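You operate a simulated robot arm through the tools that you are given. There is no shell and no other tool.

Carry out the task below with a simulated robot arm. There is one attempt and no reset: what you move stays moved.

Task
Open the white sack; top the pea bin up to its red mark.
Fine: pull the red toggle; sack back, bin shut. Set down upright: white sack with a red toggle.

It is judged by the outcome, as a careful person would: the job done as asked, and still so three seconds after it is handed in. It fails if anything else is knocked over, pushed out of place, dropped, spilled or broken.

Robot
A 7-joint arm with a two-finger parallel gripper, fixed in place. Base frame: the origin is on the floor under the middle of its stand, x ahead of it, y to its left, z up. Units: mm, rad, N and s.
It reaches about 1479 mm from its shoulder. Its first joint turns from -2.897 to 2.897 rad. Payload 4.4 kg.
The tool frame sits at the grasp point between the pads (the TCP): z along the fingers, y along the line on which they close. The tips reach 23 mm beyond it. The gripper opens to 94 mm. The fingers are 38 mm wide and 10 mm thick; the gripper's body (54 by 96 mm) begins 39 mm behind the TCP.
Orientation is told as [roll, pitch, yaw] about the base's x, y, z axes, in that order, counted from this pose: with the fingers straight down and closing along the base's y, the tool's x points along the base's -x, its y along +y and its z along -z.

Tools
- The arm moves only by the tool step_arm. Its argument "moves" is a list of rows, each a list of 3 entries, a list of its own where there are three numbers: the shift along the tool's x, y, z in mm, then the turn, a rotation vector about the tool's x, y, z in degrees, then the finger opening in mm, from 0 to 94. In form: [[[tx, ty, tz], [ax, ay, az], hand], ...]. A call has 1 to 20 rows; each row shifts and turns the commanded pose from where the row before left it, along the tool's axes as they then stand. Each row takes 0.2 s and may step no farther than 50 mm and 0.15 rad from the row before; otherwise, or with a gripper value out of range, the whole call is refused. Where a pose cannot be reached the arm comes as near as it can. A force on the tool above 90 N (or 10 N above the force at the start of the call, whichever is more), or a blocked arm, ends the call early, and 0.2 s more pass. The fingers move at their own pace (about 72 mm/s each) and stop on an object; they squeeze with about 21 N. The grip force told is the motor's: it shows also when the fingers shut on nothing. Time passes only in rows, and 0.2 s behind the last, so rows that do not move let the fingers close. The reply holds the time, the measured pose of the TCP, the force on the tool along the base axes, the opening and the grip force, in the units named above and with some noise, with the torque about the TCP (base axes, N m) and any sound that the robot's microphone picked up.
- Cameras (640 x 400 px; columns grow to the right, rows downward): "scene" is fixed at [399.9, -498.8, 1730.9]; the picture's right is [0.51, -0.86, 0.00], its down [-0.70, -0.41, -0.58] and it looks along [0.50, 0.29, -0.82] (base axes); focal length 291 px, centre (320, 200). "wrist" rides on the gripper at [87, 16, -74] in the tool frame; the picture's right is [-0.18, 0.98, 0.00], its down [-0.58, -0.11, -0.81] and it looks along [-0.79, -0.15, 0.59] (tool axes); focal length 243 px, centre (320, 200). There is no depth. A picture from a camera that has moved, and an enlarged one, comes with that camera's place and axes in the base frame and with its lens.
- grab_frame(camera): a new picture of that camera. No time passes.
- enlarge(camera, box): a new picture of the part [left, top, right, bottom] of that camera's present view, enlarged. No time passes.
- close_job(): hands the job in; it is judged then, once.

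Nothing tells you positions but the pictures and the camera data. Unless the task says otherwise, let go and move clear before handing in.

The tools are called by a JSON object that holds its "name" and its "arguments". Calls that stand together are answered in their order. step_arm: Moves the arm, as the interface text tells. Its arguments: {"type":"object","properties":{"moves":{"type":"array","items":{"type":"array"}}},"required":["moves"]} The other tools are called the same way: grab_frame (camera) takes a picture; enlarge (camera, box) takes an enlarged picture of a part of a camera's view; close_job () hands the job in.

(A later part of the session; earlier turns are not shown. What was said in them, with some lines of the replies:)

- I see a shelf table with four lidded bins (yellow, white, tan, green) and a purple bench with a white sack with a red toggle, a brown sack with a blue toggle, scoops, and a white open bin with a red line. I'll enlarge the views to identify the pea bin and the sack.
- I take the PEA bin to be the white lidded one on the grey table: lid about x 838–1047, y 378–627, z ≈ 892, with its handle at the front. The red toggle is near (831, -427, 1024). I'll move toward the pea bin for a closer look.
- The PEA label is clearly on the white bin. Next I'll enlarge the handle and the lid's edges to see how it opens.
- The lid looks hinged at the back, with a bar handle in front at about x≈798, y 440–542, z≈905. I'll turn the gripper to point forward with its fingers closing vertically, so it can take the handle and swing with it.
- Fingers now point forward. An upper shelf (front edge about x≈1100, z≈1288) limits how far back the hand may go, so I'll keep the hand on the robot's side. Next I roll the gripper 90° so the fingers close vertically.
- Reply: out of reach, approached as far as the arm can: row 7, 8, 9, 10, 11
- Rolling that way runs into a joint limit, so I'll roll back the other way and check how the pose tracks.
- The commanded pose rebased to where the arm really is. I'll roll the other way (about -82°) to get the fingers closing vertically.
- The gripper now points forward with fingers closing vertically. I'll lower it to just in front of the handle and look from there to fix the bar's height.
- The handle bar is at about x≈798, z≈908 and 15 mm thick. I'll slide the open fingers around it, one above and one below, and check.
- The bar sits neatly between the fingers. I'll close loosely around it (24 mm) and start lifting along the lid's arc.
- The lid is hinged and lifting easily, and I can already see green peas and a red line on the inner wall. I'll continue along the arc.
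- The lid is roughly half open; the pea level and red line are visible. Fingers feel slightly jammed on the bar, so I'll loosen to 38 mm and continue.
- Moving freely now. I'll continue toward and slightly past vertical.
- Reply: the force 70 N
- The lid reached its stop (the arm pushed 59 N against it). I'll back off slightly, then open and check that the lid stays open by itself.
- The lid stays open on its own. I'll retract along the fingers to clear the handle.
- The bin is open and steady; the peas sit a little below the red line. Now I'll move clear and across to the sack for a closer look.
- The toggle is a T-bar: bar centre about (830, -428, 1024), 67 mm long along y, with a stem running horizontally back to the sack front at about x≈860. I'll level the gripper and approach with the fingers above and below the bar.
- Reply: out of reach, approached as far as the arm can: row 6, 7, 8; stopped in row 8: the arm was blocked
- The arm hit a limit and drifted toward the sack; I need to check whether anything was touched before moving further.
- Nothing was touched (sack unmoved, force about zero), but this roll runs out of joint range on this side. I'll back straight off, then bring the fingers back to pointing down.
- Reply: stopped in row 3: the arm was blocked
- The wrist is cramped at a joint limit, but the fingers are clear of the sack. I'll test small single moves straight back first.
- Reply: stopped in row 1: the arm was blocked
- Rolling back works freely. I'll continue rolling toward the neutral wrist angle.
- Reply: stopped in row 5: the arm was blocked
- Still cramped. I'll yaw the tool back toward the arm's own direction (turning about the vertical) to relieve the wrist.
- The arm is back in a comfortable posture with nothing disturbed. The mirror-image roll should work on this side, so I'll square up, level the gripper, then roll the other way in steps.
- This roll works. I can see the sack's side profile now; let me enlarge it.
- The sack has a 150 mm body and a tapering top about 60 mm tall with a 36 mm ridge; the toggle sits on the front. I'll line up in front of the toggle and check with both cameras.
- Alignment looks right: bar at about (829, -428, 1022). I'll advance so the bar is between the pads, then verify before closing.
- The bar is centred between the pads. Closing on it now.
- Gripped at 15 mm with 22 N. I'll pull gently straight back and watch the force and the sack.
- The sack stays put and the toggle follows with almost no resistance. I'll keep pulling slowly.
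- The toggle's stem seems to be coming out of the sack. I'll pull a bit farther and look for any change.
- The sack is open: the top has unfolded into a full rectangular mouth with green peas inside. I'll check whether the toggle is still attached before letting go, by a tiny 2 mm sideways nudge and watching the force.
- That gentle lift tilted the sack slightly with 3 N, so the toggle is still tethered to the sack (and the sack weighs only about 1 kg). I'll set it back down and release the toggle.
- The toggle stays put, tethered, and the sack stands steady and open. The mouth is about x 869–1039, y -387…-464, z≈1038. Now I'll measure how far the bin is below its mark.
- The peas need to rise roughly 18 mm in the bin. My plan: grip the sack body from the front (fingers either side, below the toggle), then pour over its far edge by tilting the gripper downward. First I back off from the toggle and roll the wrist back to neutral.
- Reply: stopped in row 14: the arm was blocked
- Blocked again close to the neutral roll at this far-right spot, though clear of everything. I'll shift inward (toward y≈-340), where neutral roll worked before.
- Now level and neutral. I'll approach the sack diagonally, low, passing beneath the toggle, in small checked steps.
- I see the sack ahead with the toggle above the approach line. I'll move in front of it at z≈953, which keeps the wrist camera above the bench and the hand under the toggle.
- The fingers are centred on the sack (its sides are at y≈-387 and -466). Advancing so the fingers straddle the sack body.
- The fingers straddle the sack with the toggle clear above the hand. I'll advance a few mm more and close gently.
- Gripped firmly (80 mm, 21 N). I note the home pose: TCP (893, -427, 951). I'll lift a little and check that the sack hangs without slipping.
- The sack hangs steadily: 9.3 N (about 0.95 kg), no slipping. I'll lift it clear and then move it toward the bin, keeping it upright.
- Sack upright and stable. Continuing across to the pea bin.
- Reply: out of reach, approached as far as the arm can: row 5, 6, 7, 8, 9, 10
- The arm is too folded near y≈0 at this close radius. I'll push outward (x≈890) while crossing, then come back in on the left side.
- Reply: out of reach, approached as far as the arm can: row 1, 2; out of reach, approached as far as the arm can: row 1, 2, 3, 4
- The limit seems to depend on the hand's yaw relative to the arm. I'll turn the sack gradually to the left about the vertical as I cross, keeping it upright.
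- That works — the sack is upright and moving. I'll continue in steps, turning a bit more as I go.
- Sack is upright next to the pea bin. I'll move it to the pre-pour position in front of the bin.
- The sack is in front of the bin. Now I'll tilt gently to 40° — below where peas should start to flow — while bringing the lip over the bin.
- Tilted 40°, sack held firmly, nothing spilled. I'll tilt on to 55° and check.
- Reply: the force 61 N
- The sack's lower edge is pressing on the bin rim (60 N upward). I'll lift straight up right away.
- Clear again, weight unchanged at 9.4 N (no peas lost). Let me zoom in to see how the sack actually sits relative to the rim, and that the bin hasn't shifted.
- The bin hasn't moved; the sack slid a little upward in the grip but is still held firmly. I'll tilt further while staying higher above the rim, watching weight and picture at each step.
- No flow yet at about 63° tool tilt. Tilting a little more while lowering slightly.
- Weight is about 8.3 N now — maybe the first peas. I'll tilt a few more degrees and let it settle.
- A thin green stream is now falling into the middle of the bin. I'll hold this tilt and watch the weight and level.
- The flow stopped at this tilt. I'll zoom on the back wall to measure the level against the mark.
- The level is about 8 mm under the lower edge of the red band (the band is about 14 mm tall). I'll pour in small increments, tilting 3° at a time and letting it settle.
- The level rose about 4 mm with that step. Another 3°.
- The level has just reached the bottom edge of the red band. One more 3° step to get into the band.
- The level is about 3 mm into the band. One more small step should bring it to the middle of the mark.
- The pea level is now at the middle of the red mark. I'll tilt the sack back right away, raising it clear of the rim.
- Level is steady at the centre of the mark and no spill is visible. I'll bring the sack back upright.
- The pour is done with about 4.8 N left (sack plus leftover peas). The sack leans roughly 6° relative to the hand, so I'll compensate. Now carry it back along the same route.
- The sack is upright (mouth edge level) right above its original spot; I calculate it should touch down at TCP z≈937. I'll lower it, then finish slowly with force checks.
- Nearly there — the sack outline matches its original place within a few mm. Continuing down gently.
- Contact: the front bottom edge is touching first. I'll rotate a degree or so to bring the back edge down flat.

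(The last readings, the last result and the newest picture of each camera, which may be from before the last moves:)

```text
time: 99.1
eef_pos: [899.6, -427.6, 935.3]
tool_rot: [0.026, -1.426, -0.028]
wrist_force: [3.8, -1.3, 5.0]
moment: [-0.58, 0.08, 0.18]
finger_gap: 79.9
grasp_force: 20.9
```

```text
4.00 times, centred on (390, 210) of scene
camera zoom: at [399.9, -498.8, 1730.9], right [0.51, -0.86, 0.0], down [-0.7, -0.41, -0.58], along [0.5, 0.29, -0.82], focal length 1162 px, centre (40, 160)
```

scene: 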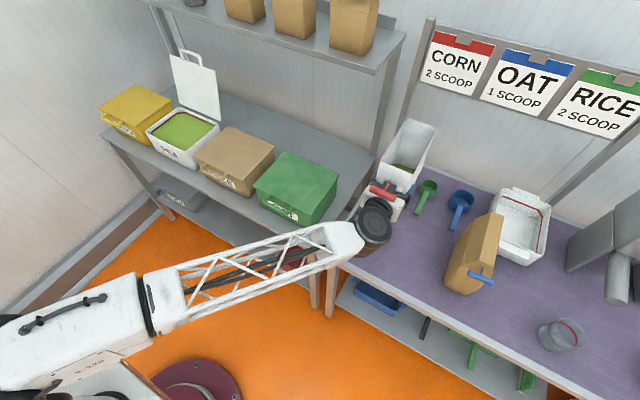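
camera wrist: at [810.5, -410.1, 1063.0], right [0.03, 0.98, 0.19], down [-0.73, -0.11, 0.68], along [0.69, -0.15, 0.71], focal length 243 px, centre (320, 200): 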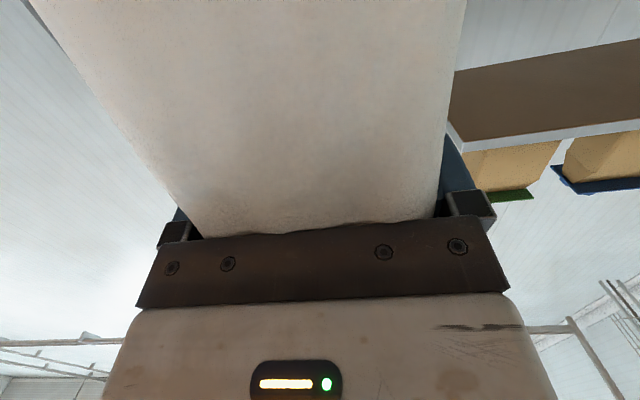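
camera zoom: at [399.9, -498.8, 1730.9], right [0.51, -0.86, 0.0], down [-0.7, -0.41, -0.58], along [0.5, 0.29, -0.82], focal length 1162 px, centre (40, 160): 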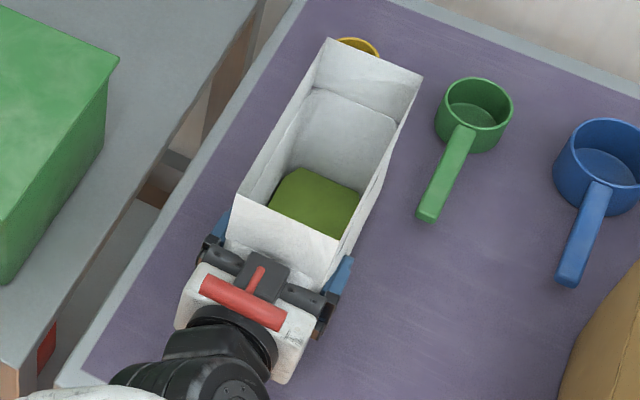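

The sack sits flat exactly on its original spot (outline matches). I'll release gently.

{"name": "step_arm", "arguments": {"moves": [[[0, 0, 0], [0, 0, 0], 84], [[0, 0, 0], [0, 0, 0], 90], [[0, 0, 0], [0, 0, 0], 94], [[0, 0, 0], [0, 0, 0], 94]]}}

{"name": "enlarge", "arguments": {"camera": "scene", "box": [340, 160, 440, 260]}}

{"name": "grab_frame", "arguments": {"camera": "wrist"}}

```text
time: 100.1
eef_pos: [899.3, -427.7, 934.8]
tool_rot: [0.03, -1.422, -0.031]
wrist_force: [0.7, -0.8, -0.1]
moment: [0.0, 0.02, 0.04]
finger_gap: 94.2
grasp_force: 0.1
```

```text
4.00 times, centred on (390, 210) of scene
camera zoom: at [399.9, -498.8, 1730.9], right [0.51, -0.86, 0.0], down [-0.7, -0.41, -0.58], along [0.5, 0.29, -0.82], focal length 1162 px, centre (40, 160)
```

zoom: 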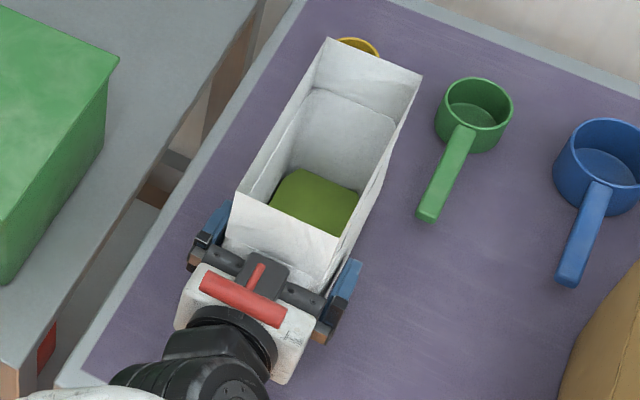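

```text
taken
camera wrist: at [813.4, -410.2, 860.8], right [0.03, 0.98, 0.19], down [-0.71, -0.11, 0.69], along [0.7, -0.15, 0.7], focal length 243 px, centre (320, 200)
```

wrist: 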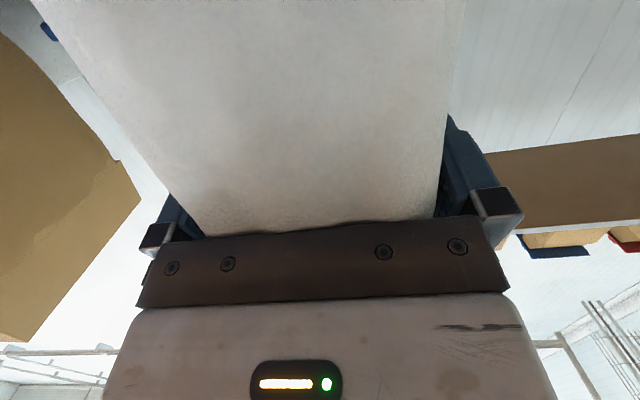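

Sack stands upright and steady. I'll retreat straight back under the toggle.

{"name": "step_arm", "arguments": {"moves": [[[1.5, 0, -10], [0, 0, 0], 94], [[3.2, 0, -22], [0, 0, 0], 94], [[3.6, 0, -25], [0, 0, 0], 94], [[3.6, 0, -25], [0, 0, 0], 94], [[3, 0, -21], [0, 0, 0], 94]]}}

{"name": "enlarge", "arguments": {"camera": "scene", "box": [330, 160, 440, 270]}}

```text
time: 101.3
eef_pos: [794.9, -427.1, 934.6]
tool_rot: [0.033, -1.424, -0.034]
wrist_force: [0.8, -0.1, -0.3]
moment: [0.01, -0.02, 0.04]
finger_gap: 94.0
grasp_force: 0.0
```

```text
3.64 times, centred on (385, 215) of scene
camera zoom: at [399.9, -498.8, 1730.9], right [0.51, -0.86, 0.0], down [-0.7, -0.41, -0.58], along [0.5, 0.29, -0.82], focal length 1057 px, centre (84, 146)
```

zoom: 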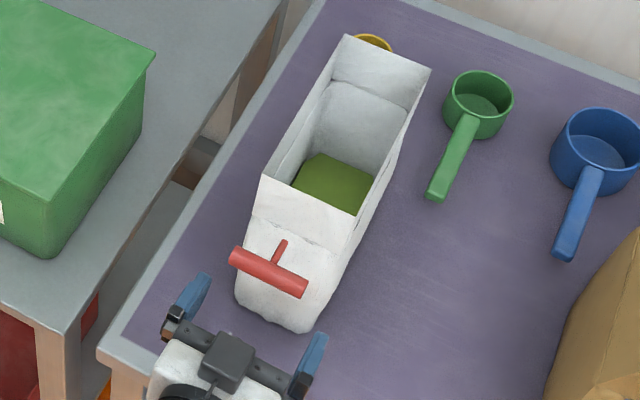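

Sack back in place, upright, toggle intact. Now I'll withdraw, raise the arm and turn the fingers down, on the way back to close the bin.

{"name": "step_arm", "arguments": {"moves": [[[-7, 23.3, -21.2], [0, 0, 0], 80], [[-7, 23.3, -21.2], [0, 0, 0], 80], [[-7, 23.3, -21.2], [0, 0, 0], 80]]}}

{"name": "step_arm", "arguments": {"moves": [[[-24.7, 5, -3.7], [0, 8, 0], 80], [[-24, 5, -7.1], [0, 8, 0], 80], [[-22.8, 5, -10.3], [0, 8, 0], 80], [[-21.1, 5, -13.4], [0, 8, 0], 80], [[-19, 5, -16.2], [0, 8, 0], 80], [[-16.6, 5, -18.7], [0, 8, 0], 80], [[-13.8, 5, -20.8], [0, 8, 0], 80], [[-10.8, 5, -22.6], [0, 8, 0], 80], [[-7.6, 5, -23.8], [0, 8, 0], 80], [[-4.2, 5, -24.7], [0, 8.5, 0], 80]]}}

{"name": "grab_frame", "arguments": {"camera": "scene"}}

```text
time: 102.1
eef_pos: [734.3, -355.9, 962.6]
tool_rot: [0.037, -1.424, -0.039]
wrist_force: [0.1, 0.1, -0.6]
moment: [-0.01, 0.0, 0.01]
finger_gap: 79.9
grasp_force: 0.2
```

```text
time: 104.3
eef_pos: [733.0, -309.5, 1214.7]
tool_rot: [0.004, -0.016, -0.001]
wrist_force: [0.0, 0.4, 0.2]
moment: [-0.01, -0.01, -0.03]
finger_gap: 80.1
grasp_force: 0.0
```

```text
taken
```

scene: 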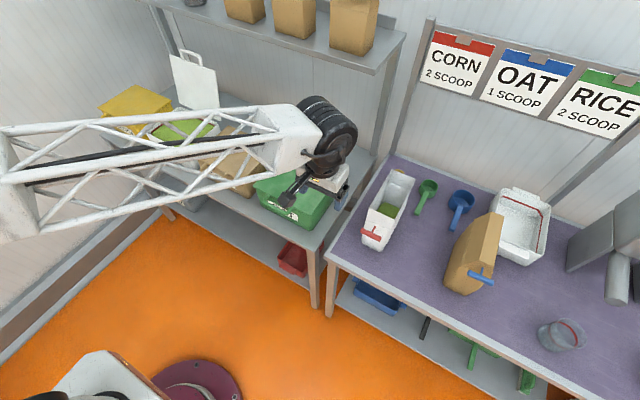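

Fingers are down again. Moving across to the left side, in front of the bin.

{"name": "step_arm", "arguments": {"moves": [[[1, 30, -4], [0, 0, 0], 80], [[1, 44, -3], [0, 0, 0], 80], [[1, 44, -3], [0, 0, 0], 80], [[1, 44, -3], [0, 0, 0], 80], [[1, 44, -3], [0, 0, 0], 80], [[1, 44, -3], [0, 0, 0], 80], [[1, 44, -3], [0, 0, 0], 80], [[1, 44, -3], [0, 0, 0], 80], [[1, 44, -3], [0, 0, 0], 80], [[1, 44, -3], [0, 0, 0], 80], [[1, 44, -2], [0, 0, 0], 80], [[1, 44, 0], [0, 0, 0], 80], [[1, 44, 0], [0, 0, 0], 80], [[1, 44, 0], [0, 0, 0], 80]]}}

{"name": "grab_frame", "arguments": {"camera": "wrist"}}

```text
time: 107.3
eef_pos: [723.0, 292.4, 1249.0]
tool_rot: [0.002, -0.02, -0.001]
wrist_force: [-0.2, -0.4, -0.5]
moment: [-0.04, -0.01, -0.02]
finger_gap: 80.1
grasp_force: 0.0
```

```text
taken
camera wrist: at [635.6, 310.2, 1322.0], right [0.19, 0.98, 0.01], down [0.56, -0.11, 0.82], along [0.8, -0.15, -0.58], focal length 243 px, centre (320, 200)
```

wrist: 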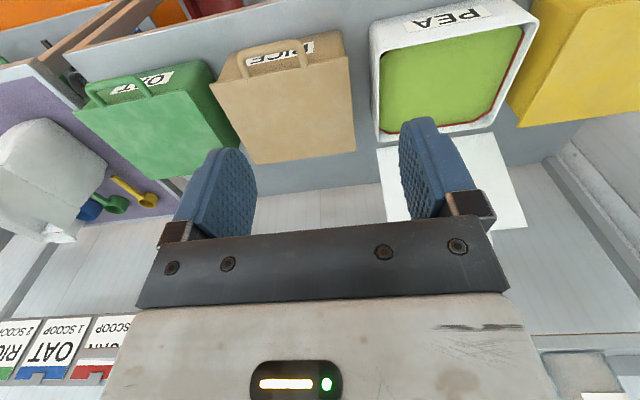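

{"name": "enlarge", "arguments": {"camera": "wrist", "box": [350, 0, 560, 140]}}

{"name": "enlarge", "arguments": {"camera": "scene", "box": [130, 40, 240, 170]}}

```text
2.86 times, centred on (455, 70) of wrist
camera zoom: at [635.6, 310.2, 1322.0], right [0.19, 0.98, 0.01], down [0.56, -0.11, 0.82], along [0.8, -0.15, -0.58], focal length 693 px, centre (-66, 571)
```

zoom: 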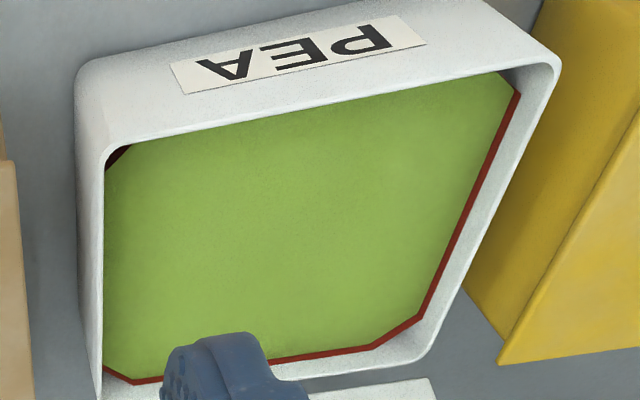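

```text
3.08 times, centred on (185, 105) of scene
camera zoom: at [399.9, -498.8, 1730.9], right [0.51, -0.86, 0.0], down [-0.7, -0.41, -0.58], along [0.5, 0.29, -0.82], focal length 894 px, centre (735, 492)
```

zoom: 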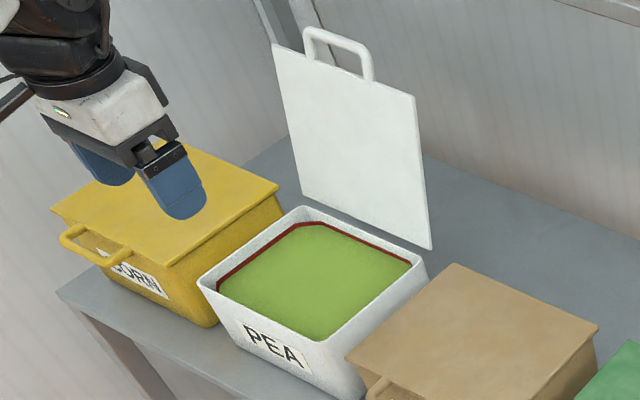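

The level is evenly at the red band all round, with no spilled peas in view. I'll compare the bin's position against the earlier picture with the identical zoom.

{"name": "enlarge", "arguments": {"camera": "scene", "box": [140, 95, 230, 170]}}

{"name": "enlarge", "arguments": {"camera": "scene", "box": [150, 45, 230, 115]}}

```text
5.33 times, centred on (185, 132) of scene
camera zoom: at [399.9, -498.8, 1730.9], right [0.51, -0.86, 0.0], down [-0.7, -0.41, -0.58], along [0.5, 0.29, -0.82], focal length 1550 px, centre (1040, 560)
```

zoom: 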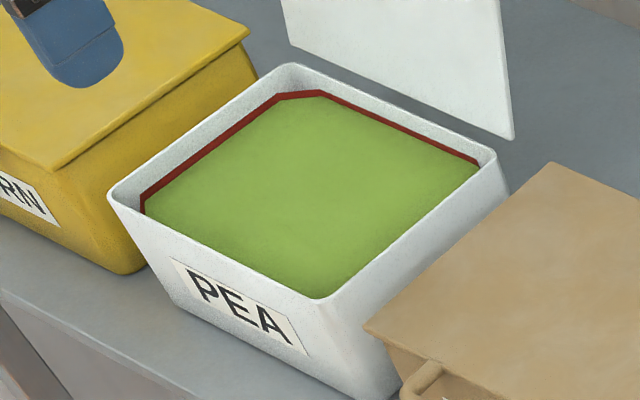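

```text
5.71 times, centred on (190, 80) of scene
camera zoom: at [399.9, -498.8, 1730.9], right [0.51, -0.86, 0.0], down [-0.7, -0.41, -0.58], along [0.5, 0.29, -0.82], focal length 1661 px, centre (1063, 886)
```

zoom: 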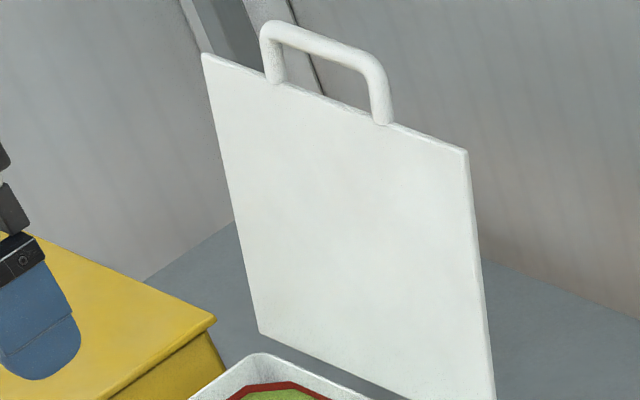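

The bin hasn't moved at all. Now to close the lid: its handle bar is at about (1100, 490, 1144). I'll turn the gripper so the fingers close front-to-back as before.

{"name": "step_arm", "arguments": {"moves": [[[0, 0, 0], [0, 0, -8.18], 70], [[0, 0, 0], [0, 0, -8.18], 70], [[0, 0, 0], [0, 0, -8.18], 70], [[0, 0, 0], [0, 0, -8.18], 70], [[0, 0, 0], [0, 0, -8.18], 70], [[0, 0, 0], [0, 0, -8.18], 70], [[0, 0, 0], [0, 0, -8.18], 70], [[0, 0, 0], [0, 0, -8.18], 70], [[0, 0, 0], [0, 0, -8.18], 70], [[0, 0, 0], [0, 0, -8.18], 70], [[0, 0, 0], [0, 0, -8.2], 70], [[0, 0, 0], [7.5, 0, 0], 70], [[0, 0, 0], [7.5, 0, 0], 70], [[0, 0, 0], [7.5, 0, 0], 70], [[0, 0, 0], [7.5, 0, 0], 70]]}}

{"name": "grab_frame", "arguments": {"camera": "wrist"}}

```text
time: 110.5
eef_pos: [721.9, 294.1, 1251.0]
tool_rot: [-0.543, -0.005, 1.57]
wrist_force: [0.0, -0.3, -0.4]
moment: [0.01, -0.02, 0.0]
finger_gap: 69.7
grasp_force: 0.1
```

```text
taken
camera wrist: at [669.6, 207.4, 1306.5], right [-0.84, 0.19, -0.51], down [-0.32, 0.58, 0.75], along [0.43, 0.79, -0.42], focal length 243 px, centre (320, 200)
```

wrist: 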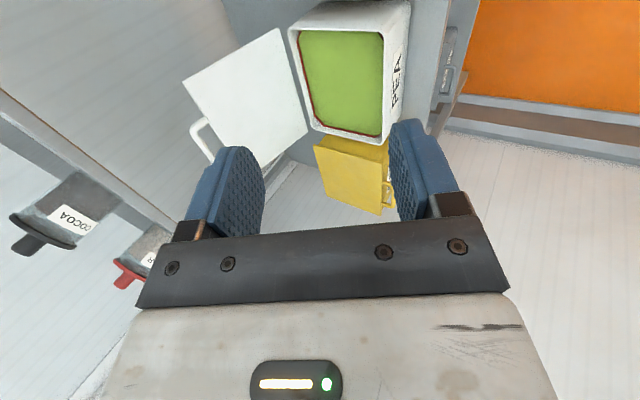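

{"name": "step_arm", "arguments": {"moves": [[[-21.7, -29.8, 18.1], [0, 0, 0], 70], [[-21.7, -29.8, 18.1], [0, 0, 0], 70], [[-21.7, -29.8, 18.1], [0, 0, 0], 70], [[-21.7, -29.8, 18.1], [0, 0, 0], 70], [[-21.7, -29.8, 18.1], [0, 0, 0], 70], [[-21.7, -29.8, 18.1], [0, 0, 0], 70], [[-21.7, -29.8, 18.1], [0, 0, 0], 70], [[-21.7, -29.8, 18.1], [0, 0, 0], 70], [[-21.7, -29.8, 18.1], [0, 0, 0], 70]]}}

{"name": "grab_frame", "arguments": {"camera": "wrist"}}

{"name": "grab_frame", "arguments": {"camera": "scene"}}

```text
time: 112.5
eef_pos: [1035.3, 485.6, 1255.3]
tool_rot: [-0.545, -0.005, 1.571]
wrist_force: [0.2, -1.3, 0.8]
moment: [-0.04, 0.02, -0.01]
finger_gap: 70.0
grasp_force: 0.0
```

```text
taken
camera wrist: at [983.7, 399.9, 1310.9], right [-0.84, 0.19, -0.51], down [-0.32, 0.58, 0.75], along [0.44, 0.79, -0.42], focal length 243 px, centre (320, 200)
```

wrist: 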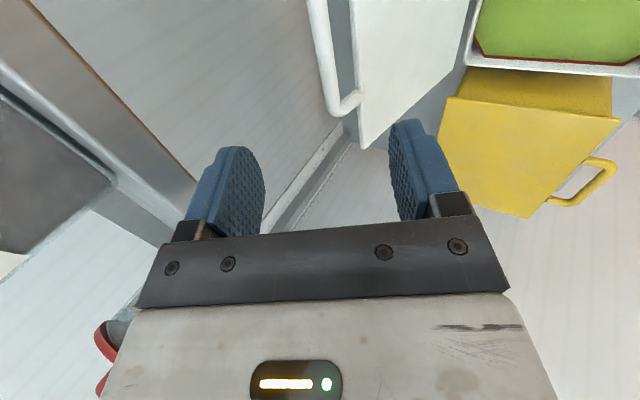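

```text
taken
```

scene: 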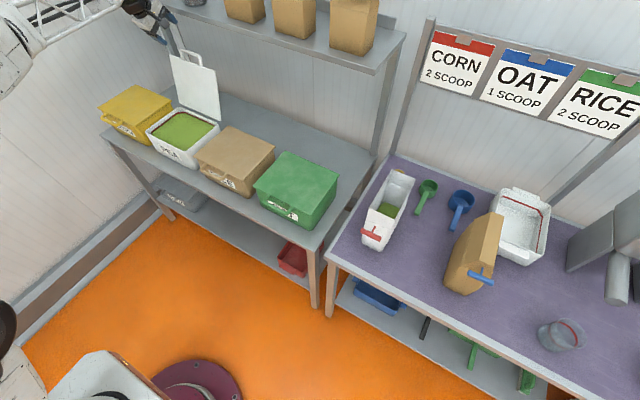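

The bar lies right between the fingers ahead. I'll advance along the finger direction to take it, stopping short of the lid edge.

{"name": "step_arm", "arguments": {"moves": [[[-1, -0.9, 30], [0, 0, 0], 70], [[-1, -0.9, 30], [0, 0, 0], 70], [[-1, -0.9, 30], [0, 0, 0], 70], [[-1, -0.9, 26], [0, 0, 0], 70]]}}

{"name": "grab_frame", "arguments": {"camera": "wrist"}}

{"name": "enlarge", "arguments": {"camera": "scene", "box": [130, 20, 240, 110]}}

```text
time: 113.5
eef_pos: [1097.4, 491.1, 1156.0]
tool_rot: [-0.544, -0.005, 1.569]
wrist_force: [-0.5, -0.8, 1.5]
moment: [0.0, 0.02, -0.01]
finger_gap: 69.9
grasp_force: 0.0
```

```text
taken
camera wrist: at [1045.8, 404.9, 1211.6], right [-0.84, 0.19, -0.51], down [-0.32, 0.58, 0.75], along [0.43, 0.79, -0.42], focal length 243 px, centre (320, 200)
```

wrist: 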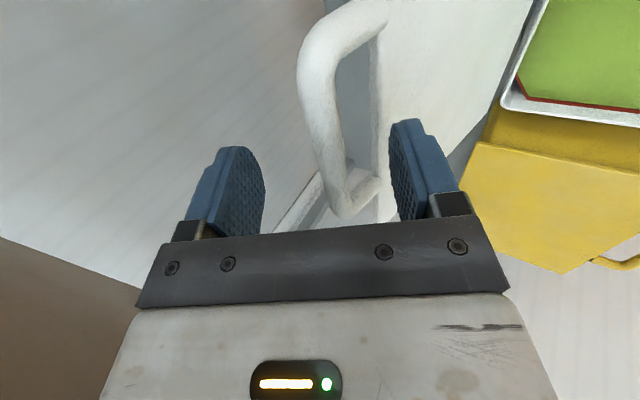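

```text
4.44 times, centred on (185, 65) of scene
camera zoom: at [399.9, -498.8, 1730.9], right [0.51, -0.86, 0.0], down [-0.7, -0.41, -0.58], along [0.5, 0.29, -0.82], focal length 1292 px, centre (920, 800)
```

zoom: 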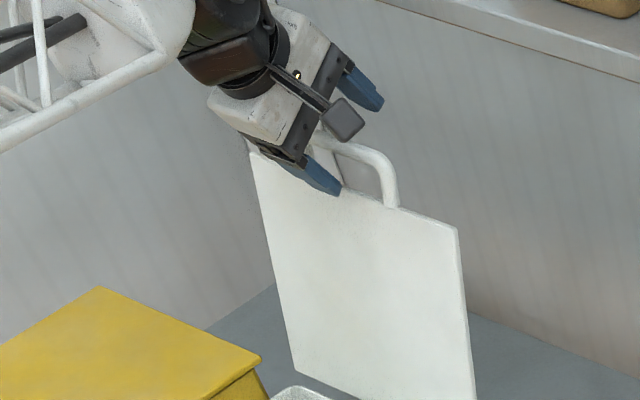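

Bar is between the fingers. I'll narrow the opening to 34 mm around it, settle in a bit deeper, and verify before pulling.

{"name": "step_arm", "arguments": {"moves": [[[0, 0, 0], [0, 0, 0], 34], [[0, 1.8, 3.6], [0, 0, 0], 34], [[0, 1.8, 3.7], [0, 0, 0], 34]]}}

{"name": "grab_frame", "arguments": {"camera": "wrist"}}

```text
time: 114.3
eef_pos: [1098.6, 491.7, 1145.6]
tool_rot: [-0.547, -0.005, 1.569]
wrist_force: [0.5, 0.4, 0.5]
moment: [0.0, 0.0, -0.01]
finger_gap: 34.2
grasp_force: 0.1
```

```text
taken
camera wrist: at [1047.3, 405.8, 1200.9], right [-0.84, 0.19, -0.51], down [-0.32, 0.58, 0.75], along [0.43, 0.79, -0.43], focal length 243 px, centre (320, 200)
```

wrist: 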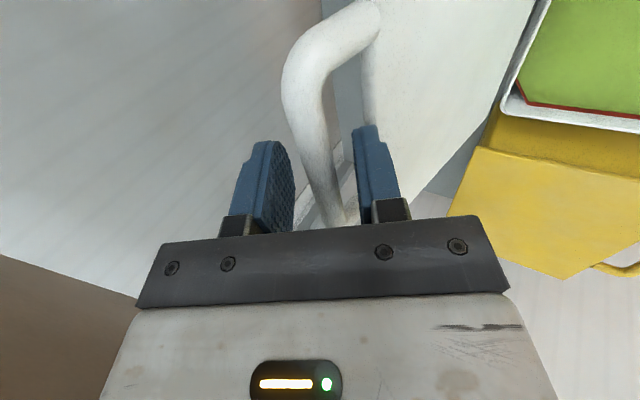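

Still free of contact with the bar between the fingers. I'll now draw the lid forward along its arc, slowly.

{"name": "step_arm", "arguments": {"moves": [[[0, 12.8, -9.6], [2, 0, 0], 34], [[0, 12.9, -9.6], [2, 0, 0], 34], [[0, 13.3, -9], [2, 0, 0], 34], [[0, 13.4, -8.9], [2, 0, 0], 34]]}}

{"name": "grab_frame", "arguments": {"camera": "wrist"}}

{"name": "enlarge", "arguments": {"camera": "scene", "box": [110, 30, 240, 160]}}

```text
time: 115.3
eef_pos: [1036.2, 491.8, 1146.2]
tool_rot: [-0.684, -0.004, 1.568]
wrist_force: [0.6, 0.3, 0.2]
moment: [0.09, -0.02, -0.03]
finger_gap: 34.8
grasp_force: 0.4
```

```text
taken
camera wrist: at [976.9, 405.5, 1194.4], right [-0.76, 0.19, -0.62], down [-0.42, 0.58, 0.7], along [0.49, 0.79, -0.36], focal length 243 px, centre (320, 200)
```

wrist: 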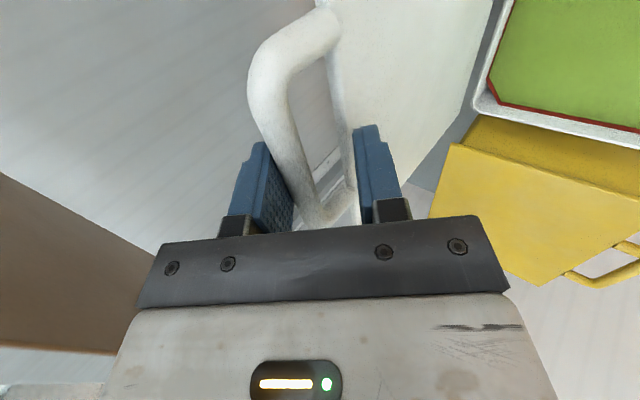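

```text
3.08 times, centred on (175, 95) of scene
camera zoom: at [399.9, -498.8, 1730.9], right [0.51, -0.86, 0.0], down [-0.7, -0.41, -0.58], along [0.5, 0.29, -0.82], focal length 894 px, centre (766, 523)
```

zoom: 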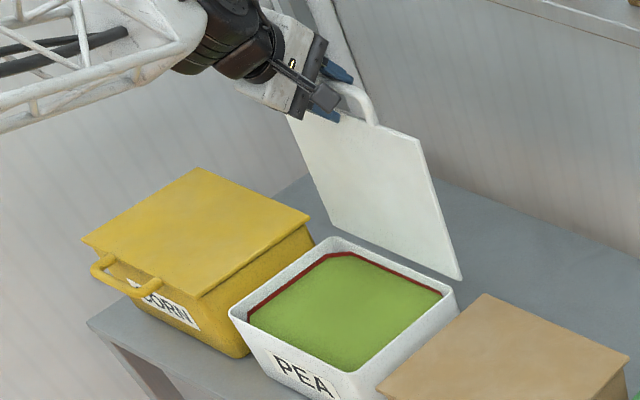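

The lid is following. Continuing along the arc.

{"name": "step_arm", "arguments": {"moves": [[[0, 13.8, -8.4], [2, 0, 0], 34], [[0, 13.8, -8.3], [2, 0, 0], 34], [[0, 14.1, -7.6], [2, 0, 0], 34], [[0, 14.2, -7.5], [2, 0, 0], 34]]}}

{"name": "grab_frame", "arguments": {"camera": "wrist"}}

{"name": "enlarge", "arguments": {"camera": "scene", "box": [110, 30, 240, 160]}}

```text
time: 116.3
eef_pos: [971.4, 492.5, 1134.4]
tool_rot: [-0.825, -0.004, 1.57]
wrist_force: [0.7, -0.4, 1.0]
moment: [0.05, -0.01, 0.0]
finger_gap: 34.6
grasp_force: 0.2
```

```text
taken
camera wrist: at [907.1, 406.7, 1172.7], right [-0.67, 0.19, -0.72], down [-0.52, 0.58, 0.63], along [0.54, 0.79, -0.29], focal length 243 px, centre (320, 200)
```

wrist: 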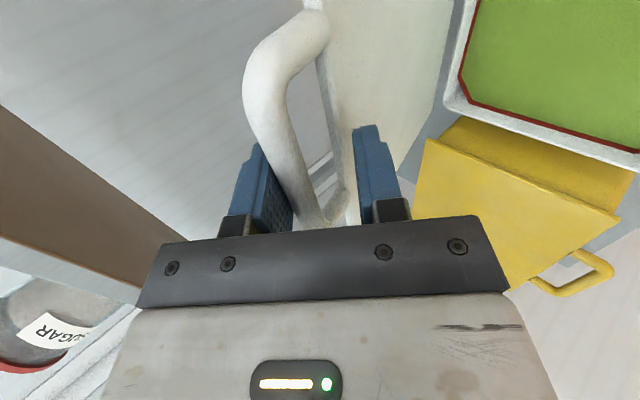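

```text
3.08 times, centred on (175, 95) of scene
camera zoom: at [399.9, -498.8, 1730.9], right [0.51, -0.86, 0.0], down [-0.7, -0.41, -0.58], along [0.5, 0.29, -0.82], focal length 894 px, centre (766, 523)
```

zoom: 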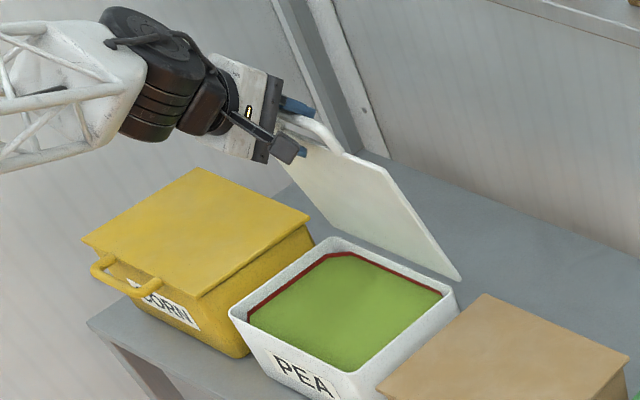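

{"name": "step_arm", "arguments": {"moves": [[[0, 14.6, -6.8], [2, 0, 0], 34], [[0, 14.6, -6.8], [2, 0, 0], 34], [[0, 14.9, -6.1], [2, 0, 0], 34], [[0, 14.9, -6], [2, 0, 0], 34], [[0, 15.2, -5.3], [2, 0, 0], 34], [[0, 15.3, -5.3], [2, 0, 0], 34]]}}

{"name": "grab_frame", "arguments": {"camera": "wrist"}}

{"name": "enlarge", "arguments": {"camera": "scene", "box": [110, 50, 240, 180]}}

```text
time: 117.7
eef_pos: [886.7, 492.9, 1085.0]
tool_rot: [-1.034, -0.005, 1.569]
wrist_force: [-0.5, -0.3, -0.7]
moment: [0.02, 0.02, -0.01]
finger_gap: 34.0
grasp_force: 0.1
```

```text
taken
camera wrist: at [816.5, 407.3, 1110.0], right [-0.5, 0.19, -0.84], down [-0.64, 0.58, 0.51], along [0.59, 0.79, -0.17], focal length 243 px, centre (320, 200)
```

wrist: 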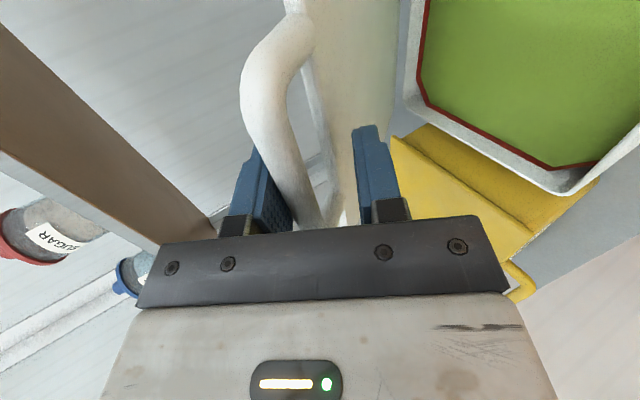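

```text
3.08 times, centred on (175, 115) of scene
camera zoom: at [399.9, -498.8, 1730.9], right [0.51, -0.86, 0.0], down [-0.7, -0.41, -0.58], along [0.5, 0.29, -0.82], focal length 894 px, centre (766, 462)
```

zoom: 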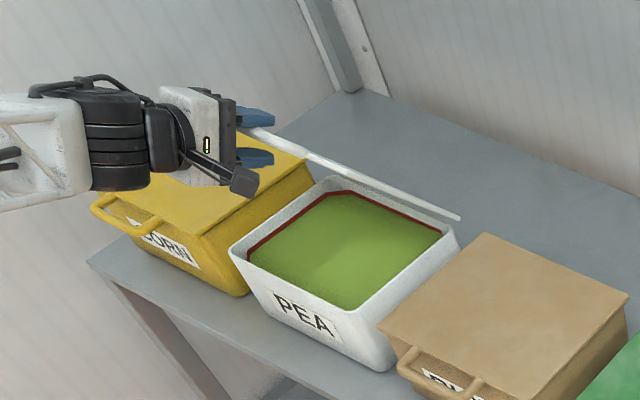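

Smooth so far, the lid is about halfway down. Continuing down the arc.

{"name": "step_arm", "arguments": {"moves": [[[0, 15.4, -4.6], [2, 0, 0], 34], [[0, 15.5, -4.5], [2, 0, 0], 34], [[0, 15.7, -3.7], [2, 0, 0], 34], [[0, 15.7, -3.6], [2, 0, 0], 34], [[0, 15.8, -2.9], [2, 0, 0], 34], [[0, 15.8, -2.8], [2, 0, 0], 34]]}}

{"name": "grab_frame", "arguments": {"camera": "wrist"}}

{"name": "enlarge", "arguments": {"camera": "scene", "box": [110, 50, 240, 180]}}

```text
time: 119.1
eef_pos: [830.4, 494.1, 1011.8]
tool_rot: [-1.243, -0.006, 1.569]
wrist_force: [0.0, -0.6, 0.5]
moment: [-0.02, 0.04, 0.02]
finger_gap: 33.6
grasp_force: 0.0
```

```text
taken
camera wrist: at [754.2, 407.9, 1019.5], right [-0.32, 0.19, -0.93], down [-0.73, 0.58, 0.37], along [0.61, 0.79, -0.05], focal length 243 px, centre (320, 200)
```

wrist: 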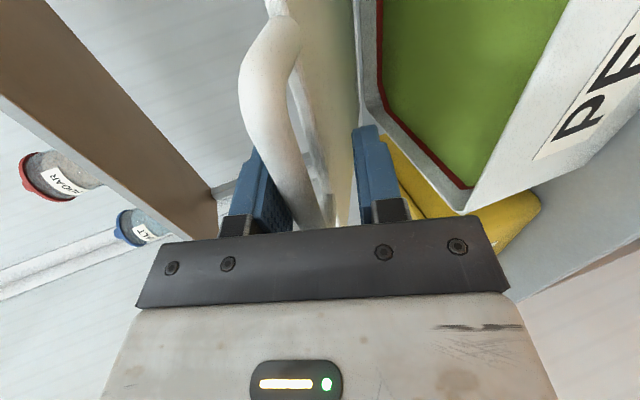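

```text
3.08 times, centred on (175, 115) of scene
camera zoom: at [399.9, -498.8, 1730.9], right [0.51, -0.86, 0.0], down [-0.7, -0.41, -0.58], along [0.5, 0.29, -0.82], focal length 894 px, centre (766, 462)
```

zoom: 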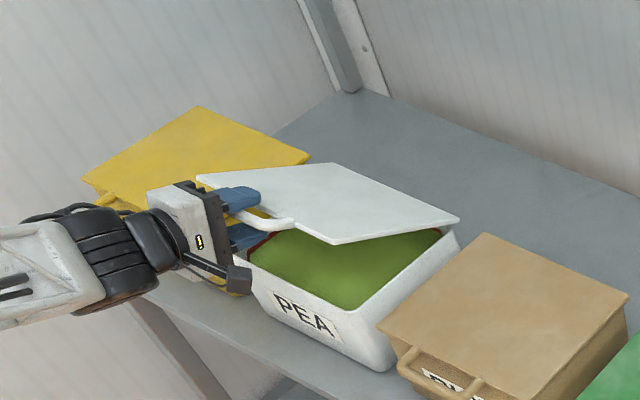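

Almost there. I'll lower it the rest of the way slowly.

{"name": "step_arm", "arguments": {"moves": [[[0, 16, -2.1], [2, 0, 0], 34], [[0, 16, -2.1], [2, 0, 0], 34], [[0, 16, -1.2], [2, 0, 0], 34], [[0, 16, -1.2], [2, 0, 0], 34], [[0, 12, -0.4], [2, 0, 0], 34], [[0, 10, -0.4], [2, 0, 0], 34]]}}

{"name": "grab_frame", "arguments": {"camera": "wrist"}}

{"name": "enlarge", "arguments": {"camera": "scene", "box": [110, 70, 240, 180]}}

```text
time: 120.5
eef_pos: [800.6, 493.7, 929.8]
tool_rot: [-1.452, -0.006, 1.569]
wrist_force: [0.2, 1.0, 1.1]
moment: [0.01, 0.05, 0.0]
finger_gap: 34.0
grasp_force: 0.1
```

```text
taken
camera wrist: at [725.8, 407.8, 921.9], right [-0.12, 0.19, -0.98], down [-0.79, 0.58, 0.21], along [0.61, 0.79, 0.08], focal length 243 px, centre (320, 200)
```

wrist: 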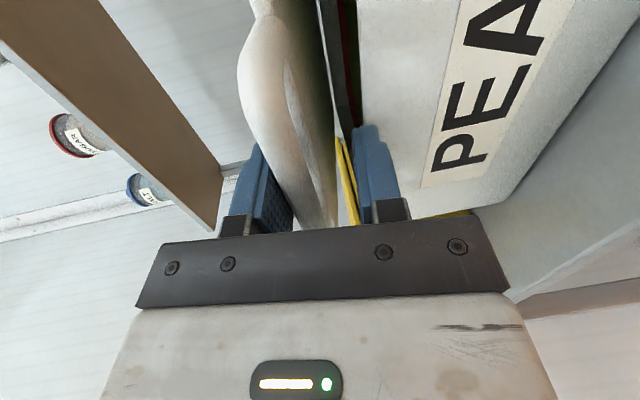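

```text
3.64 times, centred on (175, 125) of scene
camera zoom: at [399.9, -498.8, 1730.9], right [0.51, -0.86, 0.0], down [-0.7, -0.41, -0.58], along [0.5, 0.29, -0.82], focal length 1057 px, centre (847, 473)
```

zoom: 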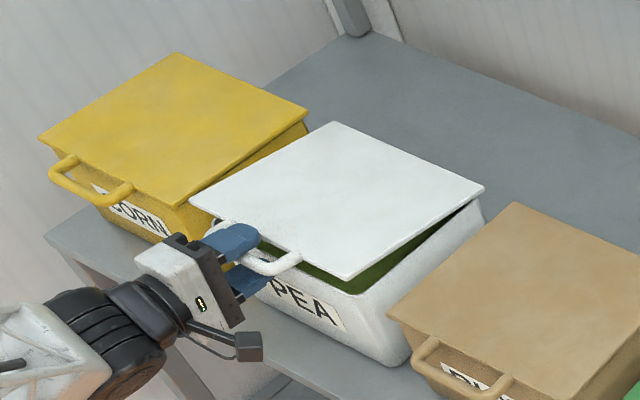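

{"name": "step_arm", "arguments": {"moves": [[[0, 9, -0.5], [1, 0, 0], 34], [[0, 8, -0.4], [0.5, 0, 0], 34], [[0, 6, -0.2], [0, 0, 0], 34]]}}

{"name": "enlarge", "arguments": {"camera": "scene", "box": [110, 70, 240, 180]}}

{"name": "grab_frame", "arguments": {"camera": "wrist"}}

```text
time: 121.3
eef_pos: [797.4, 493.9, 906.3]
tool_rot: [-1.476, -0.006, 1.569]
wrist_force: [0.3, 0.1, -0.9]
moment: [-0.02, -0.01, 0.0]
finger_gap: 33.8
grasp_force: 0.1
```

```text
3.64 times, centred on (175, 125) of scene
camera zoom: at [399.9, -498.8, 1730.9], right [0.51, -0.86, 0.0], down [-0.7, -0.41, -0.58], along [0.5, 0.29, -0.82], focal length 1057 px, centre (847, 473)
```

zoom: 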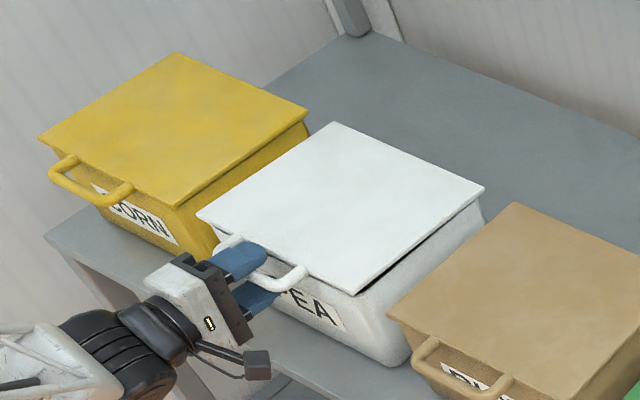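

```text
taken
camera wrist: at [722.0, 407.8, 896.9], right [-0.09, 0.19, -0.98], down [-0.79, 0.58, 0.19], along [0.6, 0.79, 0.1], focal length 243 px, centre (320, 200)
```

wrist: 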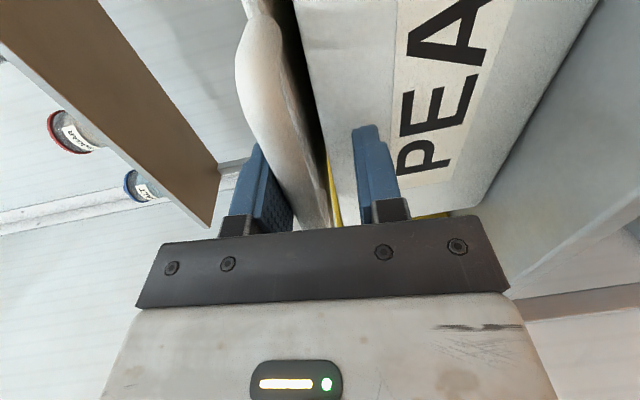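

A small gap remains. I'll push down the last few mm gently until it seats.

{"name": "step_arm", "arguments": {"moves": [[[0, 4, 0], [0, 0, 0], 34], [[0, 3, 0], [0, 0, 0], 34], [[0, 2, 0], [0, 0, 0], 34]]}}

{"name": "enlarge", "arguments": {"camera": "scene", "box": [130, 80, 230, 170]}}

```text
time: 122.1
eef_pos: [797.3, 493.6, 896.6]
tool_rot: [-1.478, -0.003, 1.569]
wrist_force: [-0.7, 0.4, -0.2]
moment: [0.04, -0.01, 0.01]
finger_gap: 34.2
grasp_force: 0.1
```

```text
4.44 times, centred on (180, 125) of scene
camera zoom: at [399.9, -498.8, 1730.9], right [0.51, -0.86, 0.0], down [-0.7, -0.41, -0.58], along [0.5, 0.29, -0.82], focal length 1292 px, centre (942, 533)
```

zoom: 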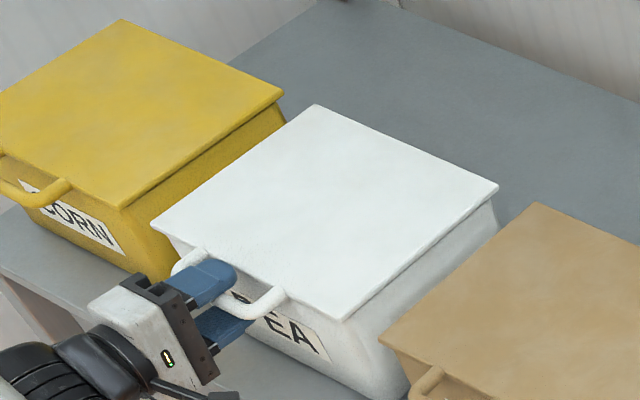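

It looks closed. I'll press a touch further to confirm it's seated (expecting an upward force).

{"name": "step_arm", "arguments": {"moves": [[[0, 1.5, 0], [0, 0, 0], 34], [[0, 1.5, 0], [0, 0, 0], 34]]}}

{"name": "grab_frame", "arguments": {"camera": "wrist"}}

```text
time: 122.7
eef_pos: [794.6, 494.3, 895.4]
tool_rot: [-1.479, -0.005, 1.569]
wrist_force: [3.7, -1.9, 5.9]
moment: [-0.07, 0.07, 0.04]
finger_gap: 36.9
grasp_force: 3.4
```

```text
taken
camera wrist: at [721.1, 408.0, 886.0], right [-0.09, 0.19, -0.98], down [-0.79, 0.58, 0.19], along [0.6, 0.79, 0.1], focal length 243 px, centre (320, 200)
```

wrist: 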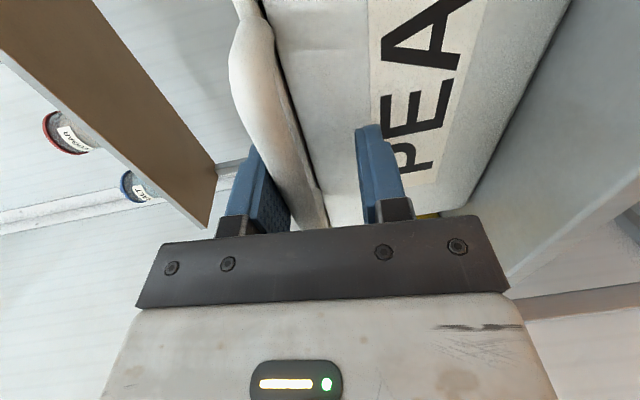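

Seated (6 N upward reaction). Now I'll open the fingers, re-centre and back straight out off the handle.

{"name": "step_arm", "arguments": {"moves": [[[0, -4, 0], [0, 0, 0], 50], [[0, -6, 0], [0, 0, 0], 60], [[0, 0, 0], [0, 0, 0], 60], [[0, 1, -15], [0, 0, 0], 60], [[0, 2, -25], [0, 0, 0], 60], [[0, 2, -40], [0, 0, 0], 60], [[0, 0, -45], [0, 0, 0], 60]]}}

{"name": "enlarge", "arguments": {"camera": "scene", "box": [90, 70, 250, 190]}}

{"name": "grab_frame", "arguments": {"camera": "wrist"}}

```text
time: 124.3
eef_pos: [670.0, 494.6, 910.0]
tool_rot: [-1.478, -0.004, 1.57]
wrist_force: [1.3, -0.5, 0.7]
moment: [-0.01, 0.04, 0.01]
finger_gap: 59.9
grasp_force: 0.0
```

```text
3.33 times, centred on (170, 130) of scene
camera zoom: at [399.9, -498.8, 1730.9], right [0.51, -0.86, 0.0], down [-0.7, -0.41, -0.58], along [0.5, 0.29, -0.82], focal length 969 px, centre (820, 433)
```

zoom: 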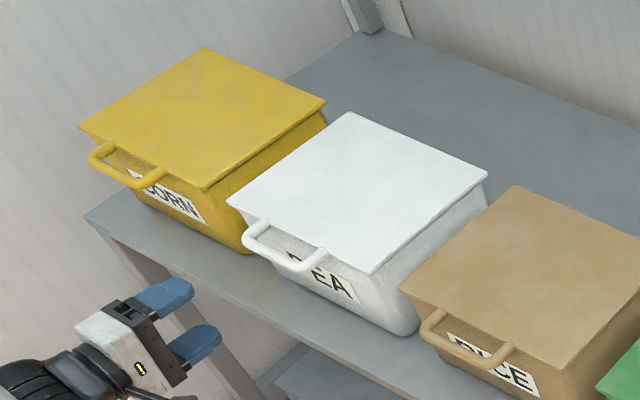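

```text
taken
camera wrist: at [596.2, 407.7, 899.9], right [-0.09, 0.19, -0.98], down [-0.79, 0.58, 0.19], along [0.6, 0.79, 0.1], focal length 243 px, centre (320, 200)
```

wrist: 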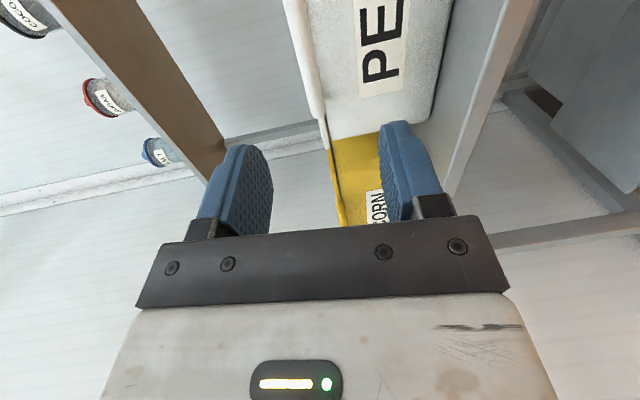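

The lid is shut. I'll raise the arm clear and do a final check of the bin, the sack and the surroundings.

{"name": "step_arm", "arguments": {"moves": [[[0, -30, -10], [0, 0, 0], 60], [[0, -45, -5], [0, 0, 0], 60], [[0, -45, -5], [0, 0, 0], 60], [[0, -45, 0], [0, 0, 0], 60], [[0, -45, 0], [0, 0, 0], 60], [[0, 0, 0], [0, 0, 0], 60]]}}

{"name": "grab_frame", "arguments": {"camera": "scene"}}

{"name": "enlarge", "arguments": {"camera": "scene", "box": [130, 90, 230, 180]}}

{"name": "enlarge", "arguments": {"camera": "scene", "box": [355, 160, 425, 260]}}

{"name": "enlarge", "arguments": {"camera": "scene", "box": [320, 150, 560, 330]}}

```text
time: 125.7
eef_pos: [670.3, 491.0, 1123.5]
tool_rot: [-1.476, -0.003, 1.57]
wrist_force: [-0.1, 0.7, -0.4]
moment: [0.02, -0.03, -0.02]
finger_gap: 59.8
grasp_force: 0.0
```

```text
taken
```

scene: 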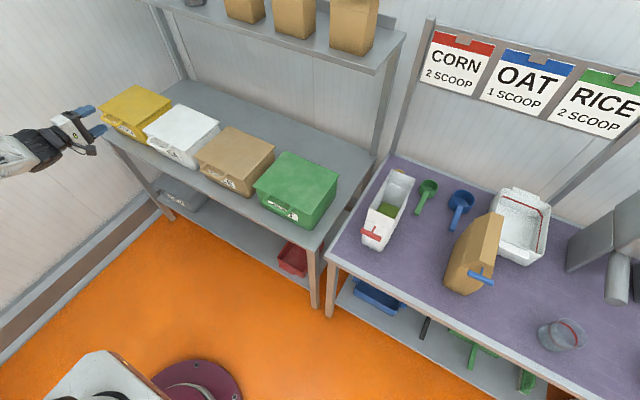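

```text
4.44 times, centred on (180, 135) of scene
camera zoom: at [399.9, -498.8, 1730.9], right [0.51, -0.86, 0.0], down [-0.7, -0.41, -0.58], along [0.5, 0.29, -0.82], focal length 1292 px, centre (942, 489)
```

zoom: 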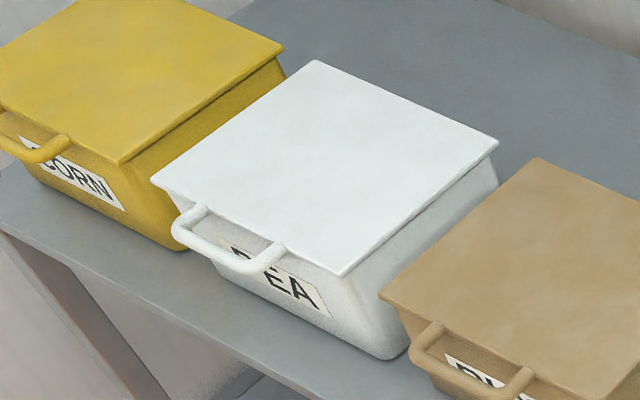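

```text
4.00 times, centred on (390, 210) of scene
camera zoom: at [399.9, -498.8, 1730.9], right [0.51, -0.86, 0.0], down [-0.7, -0.41, -0.58], along [0.5, 0.29, -0.82], focal length 1162 px, centre (40, 160)
```

zoom: 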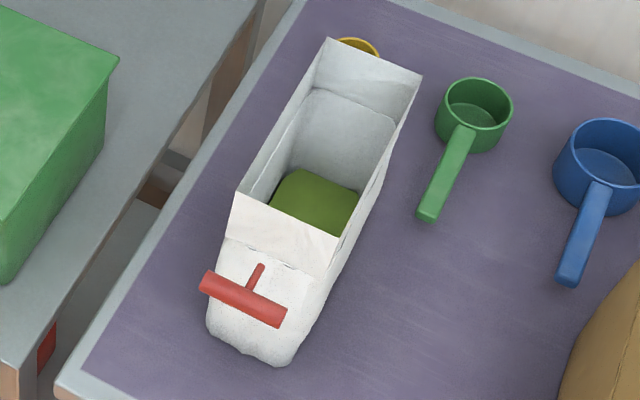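

```text
2.22 times, centred on (440, 240) of scene
camera zoom: at [399.9, -498.8, 1730.9], right [0.51, -0.86, 0.0], down [-0.7, -0.41, -0.58], along [0.5, 0.29, -0.82], focal length 646 px, centre (53, 111)
```

zoom: 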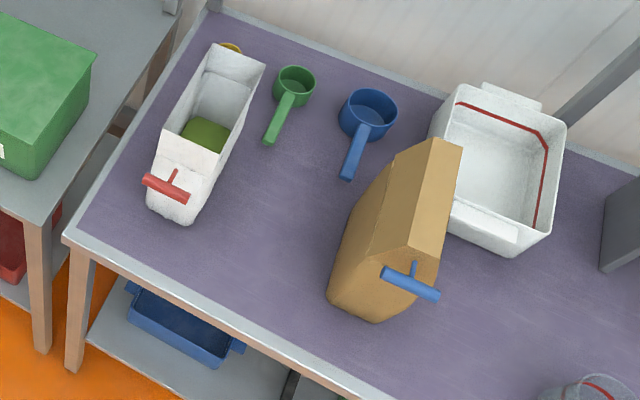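

The sack stands upright on its original spot with its toggle pulled and its mouth open. The pea bin is filled to the middle of its red mark and its lid is shut, in exactly the same place as at the start. I can see no spilled peas, nothing else looks disturbed, and the arm is clear, so I'm handing the job in.

{"name": "close_job", "arguments": {}}

```text
The job is handed in.
```

I topped the pea bin up to its red mark, shut it, and handed the job in. I have not seen a verdict, only that it was accepted.

- **Pea bin:** the peas sit at about the middle of the red band all the way round. The lid is fully down, and the bin is in the same place as before.
- **White sack:** it is open and back on its original spot, upright, with some peas left in it. The red toggle is pulled out but still attached.
- **Rest of the bench and shelf:** I saw no spilled peas, and nothing else looked moved or knocked over in the final pictures.

While I was tilting the sack, it pressed on the bin's rim with about 60 N and slid slightly in the grip. I lifted it clear straight away. Its weight was unchanged, so no peas were lost, and later pictures showed the bin had not moved.
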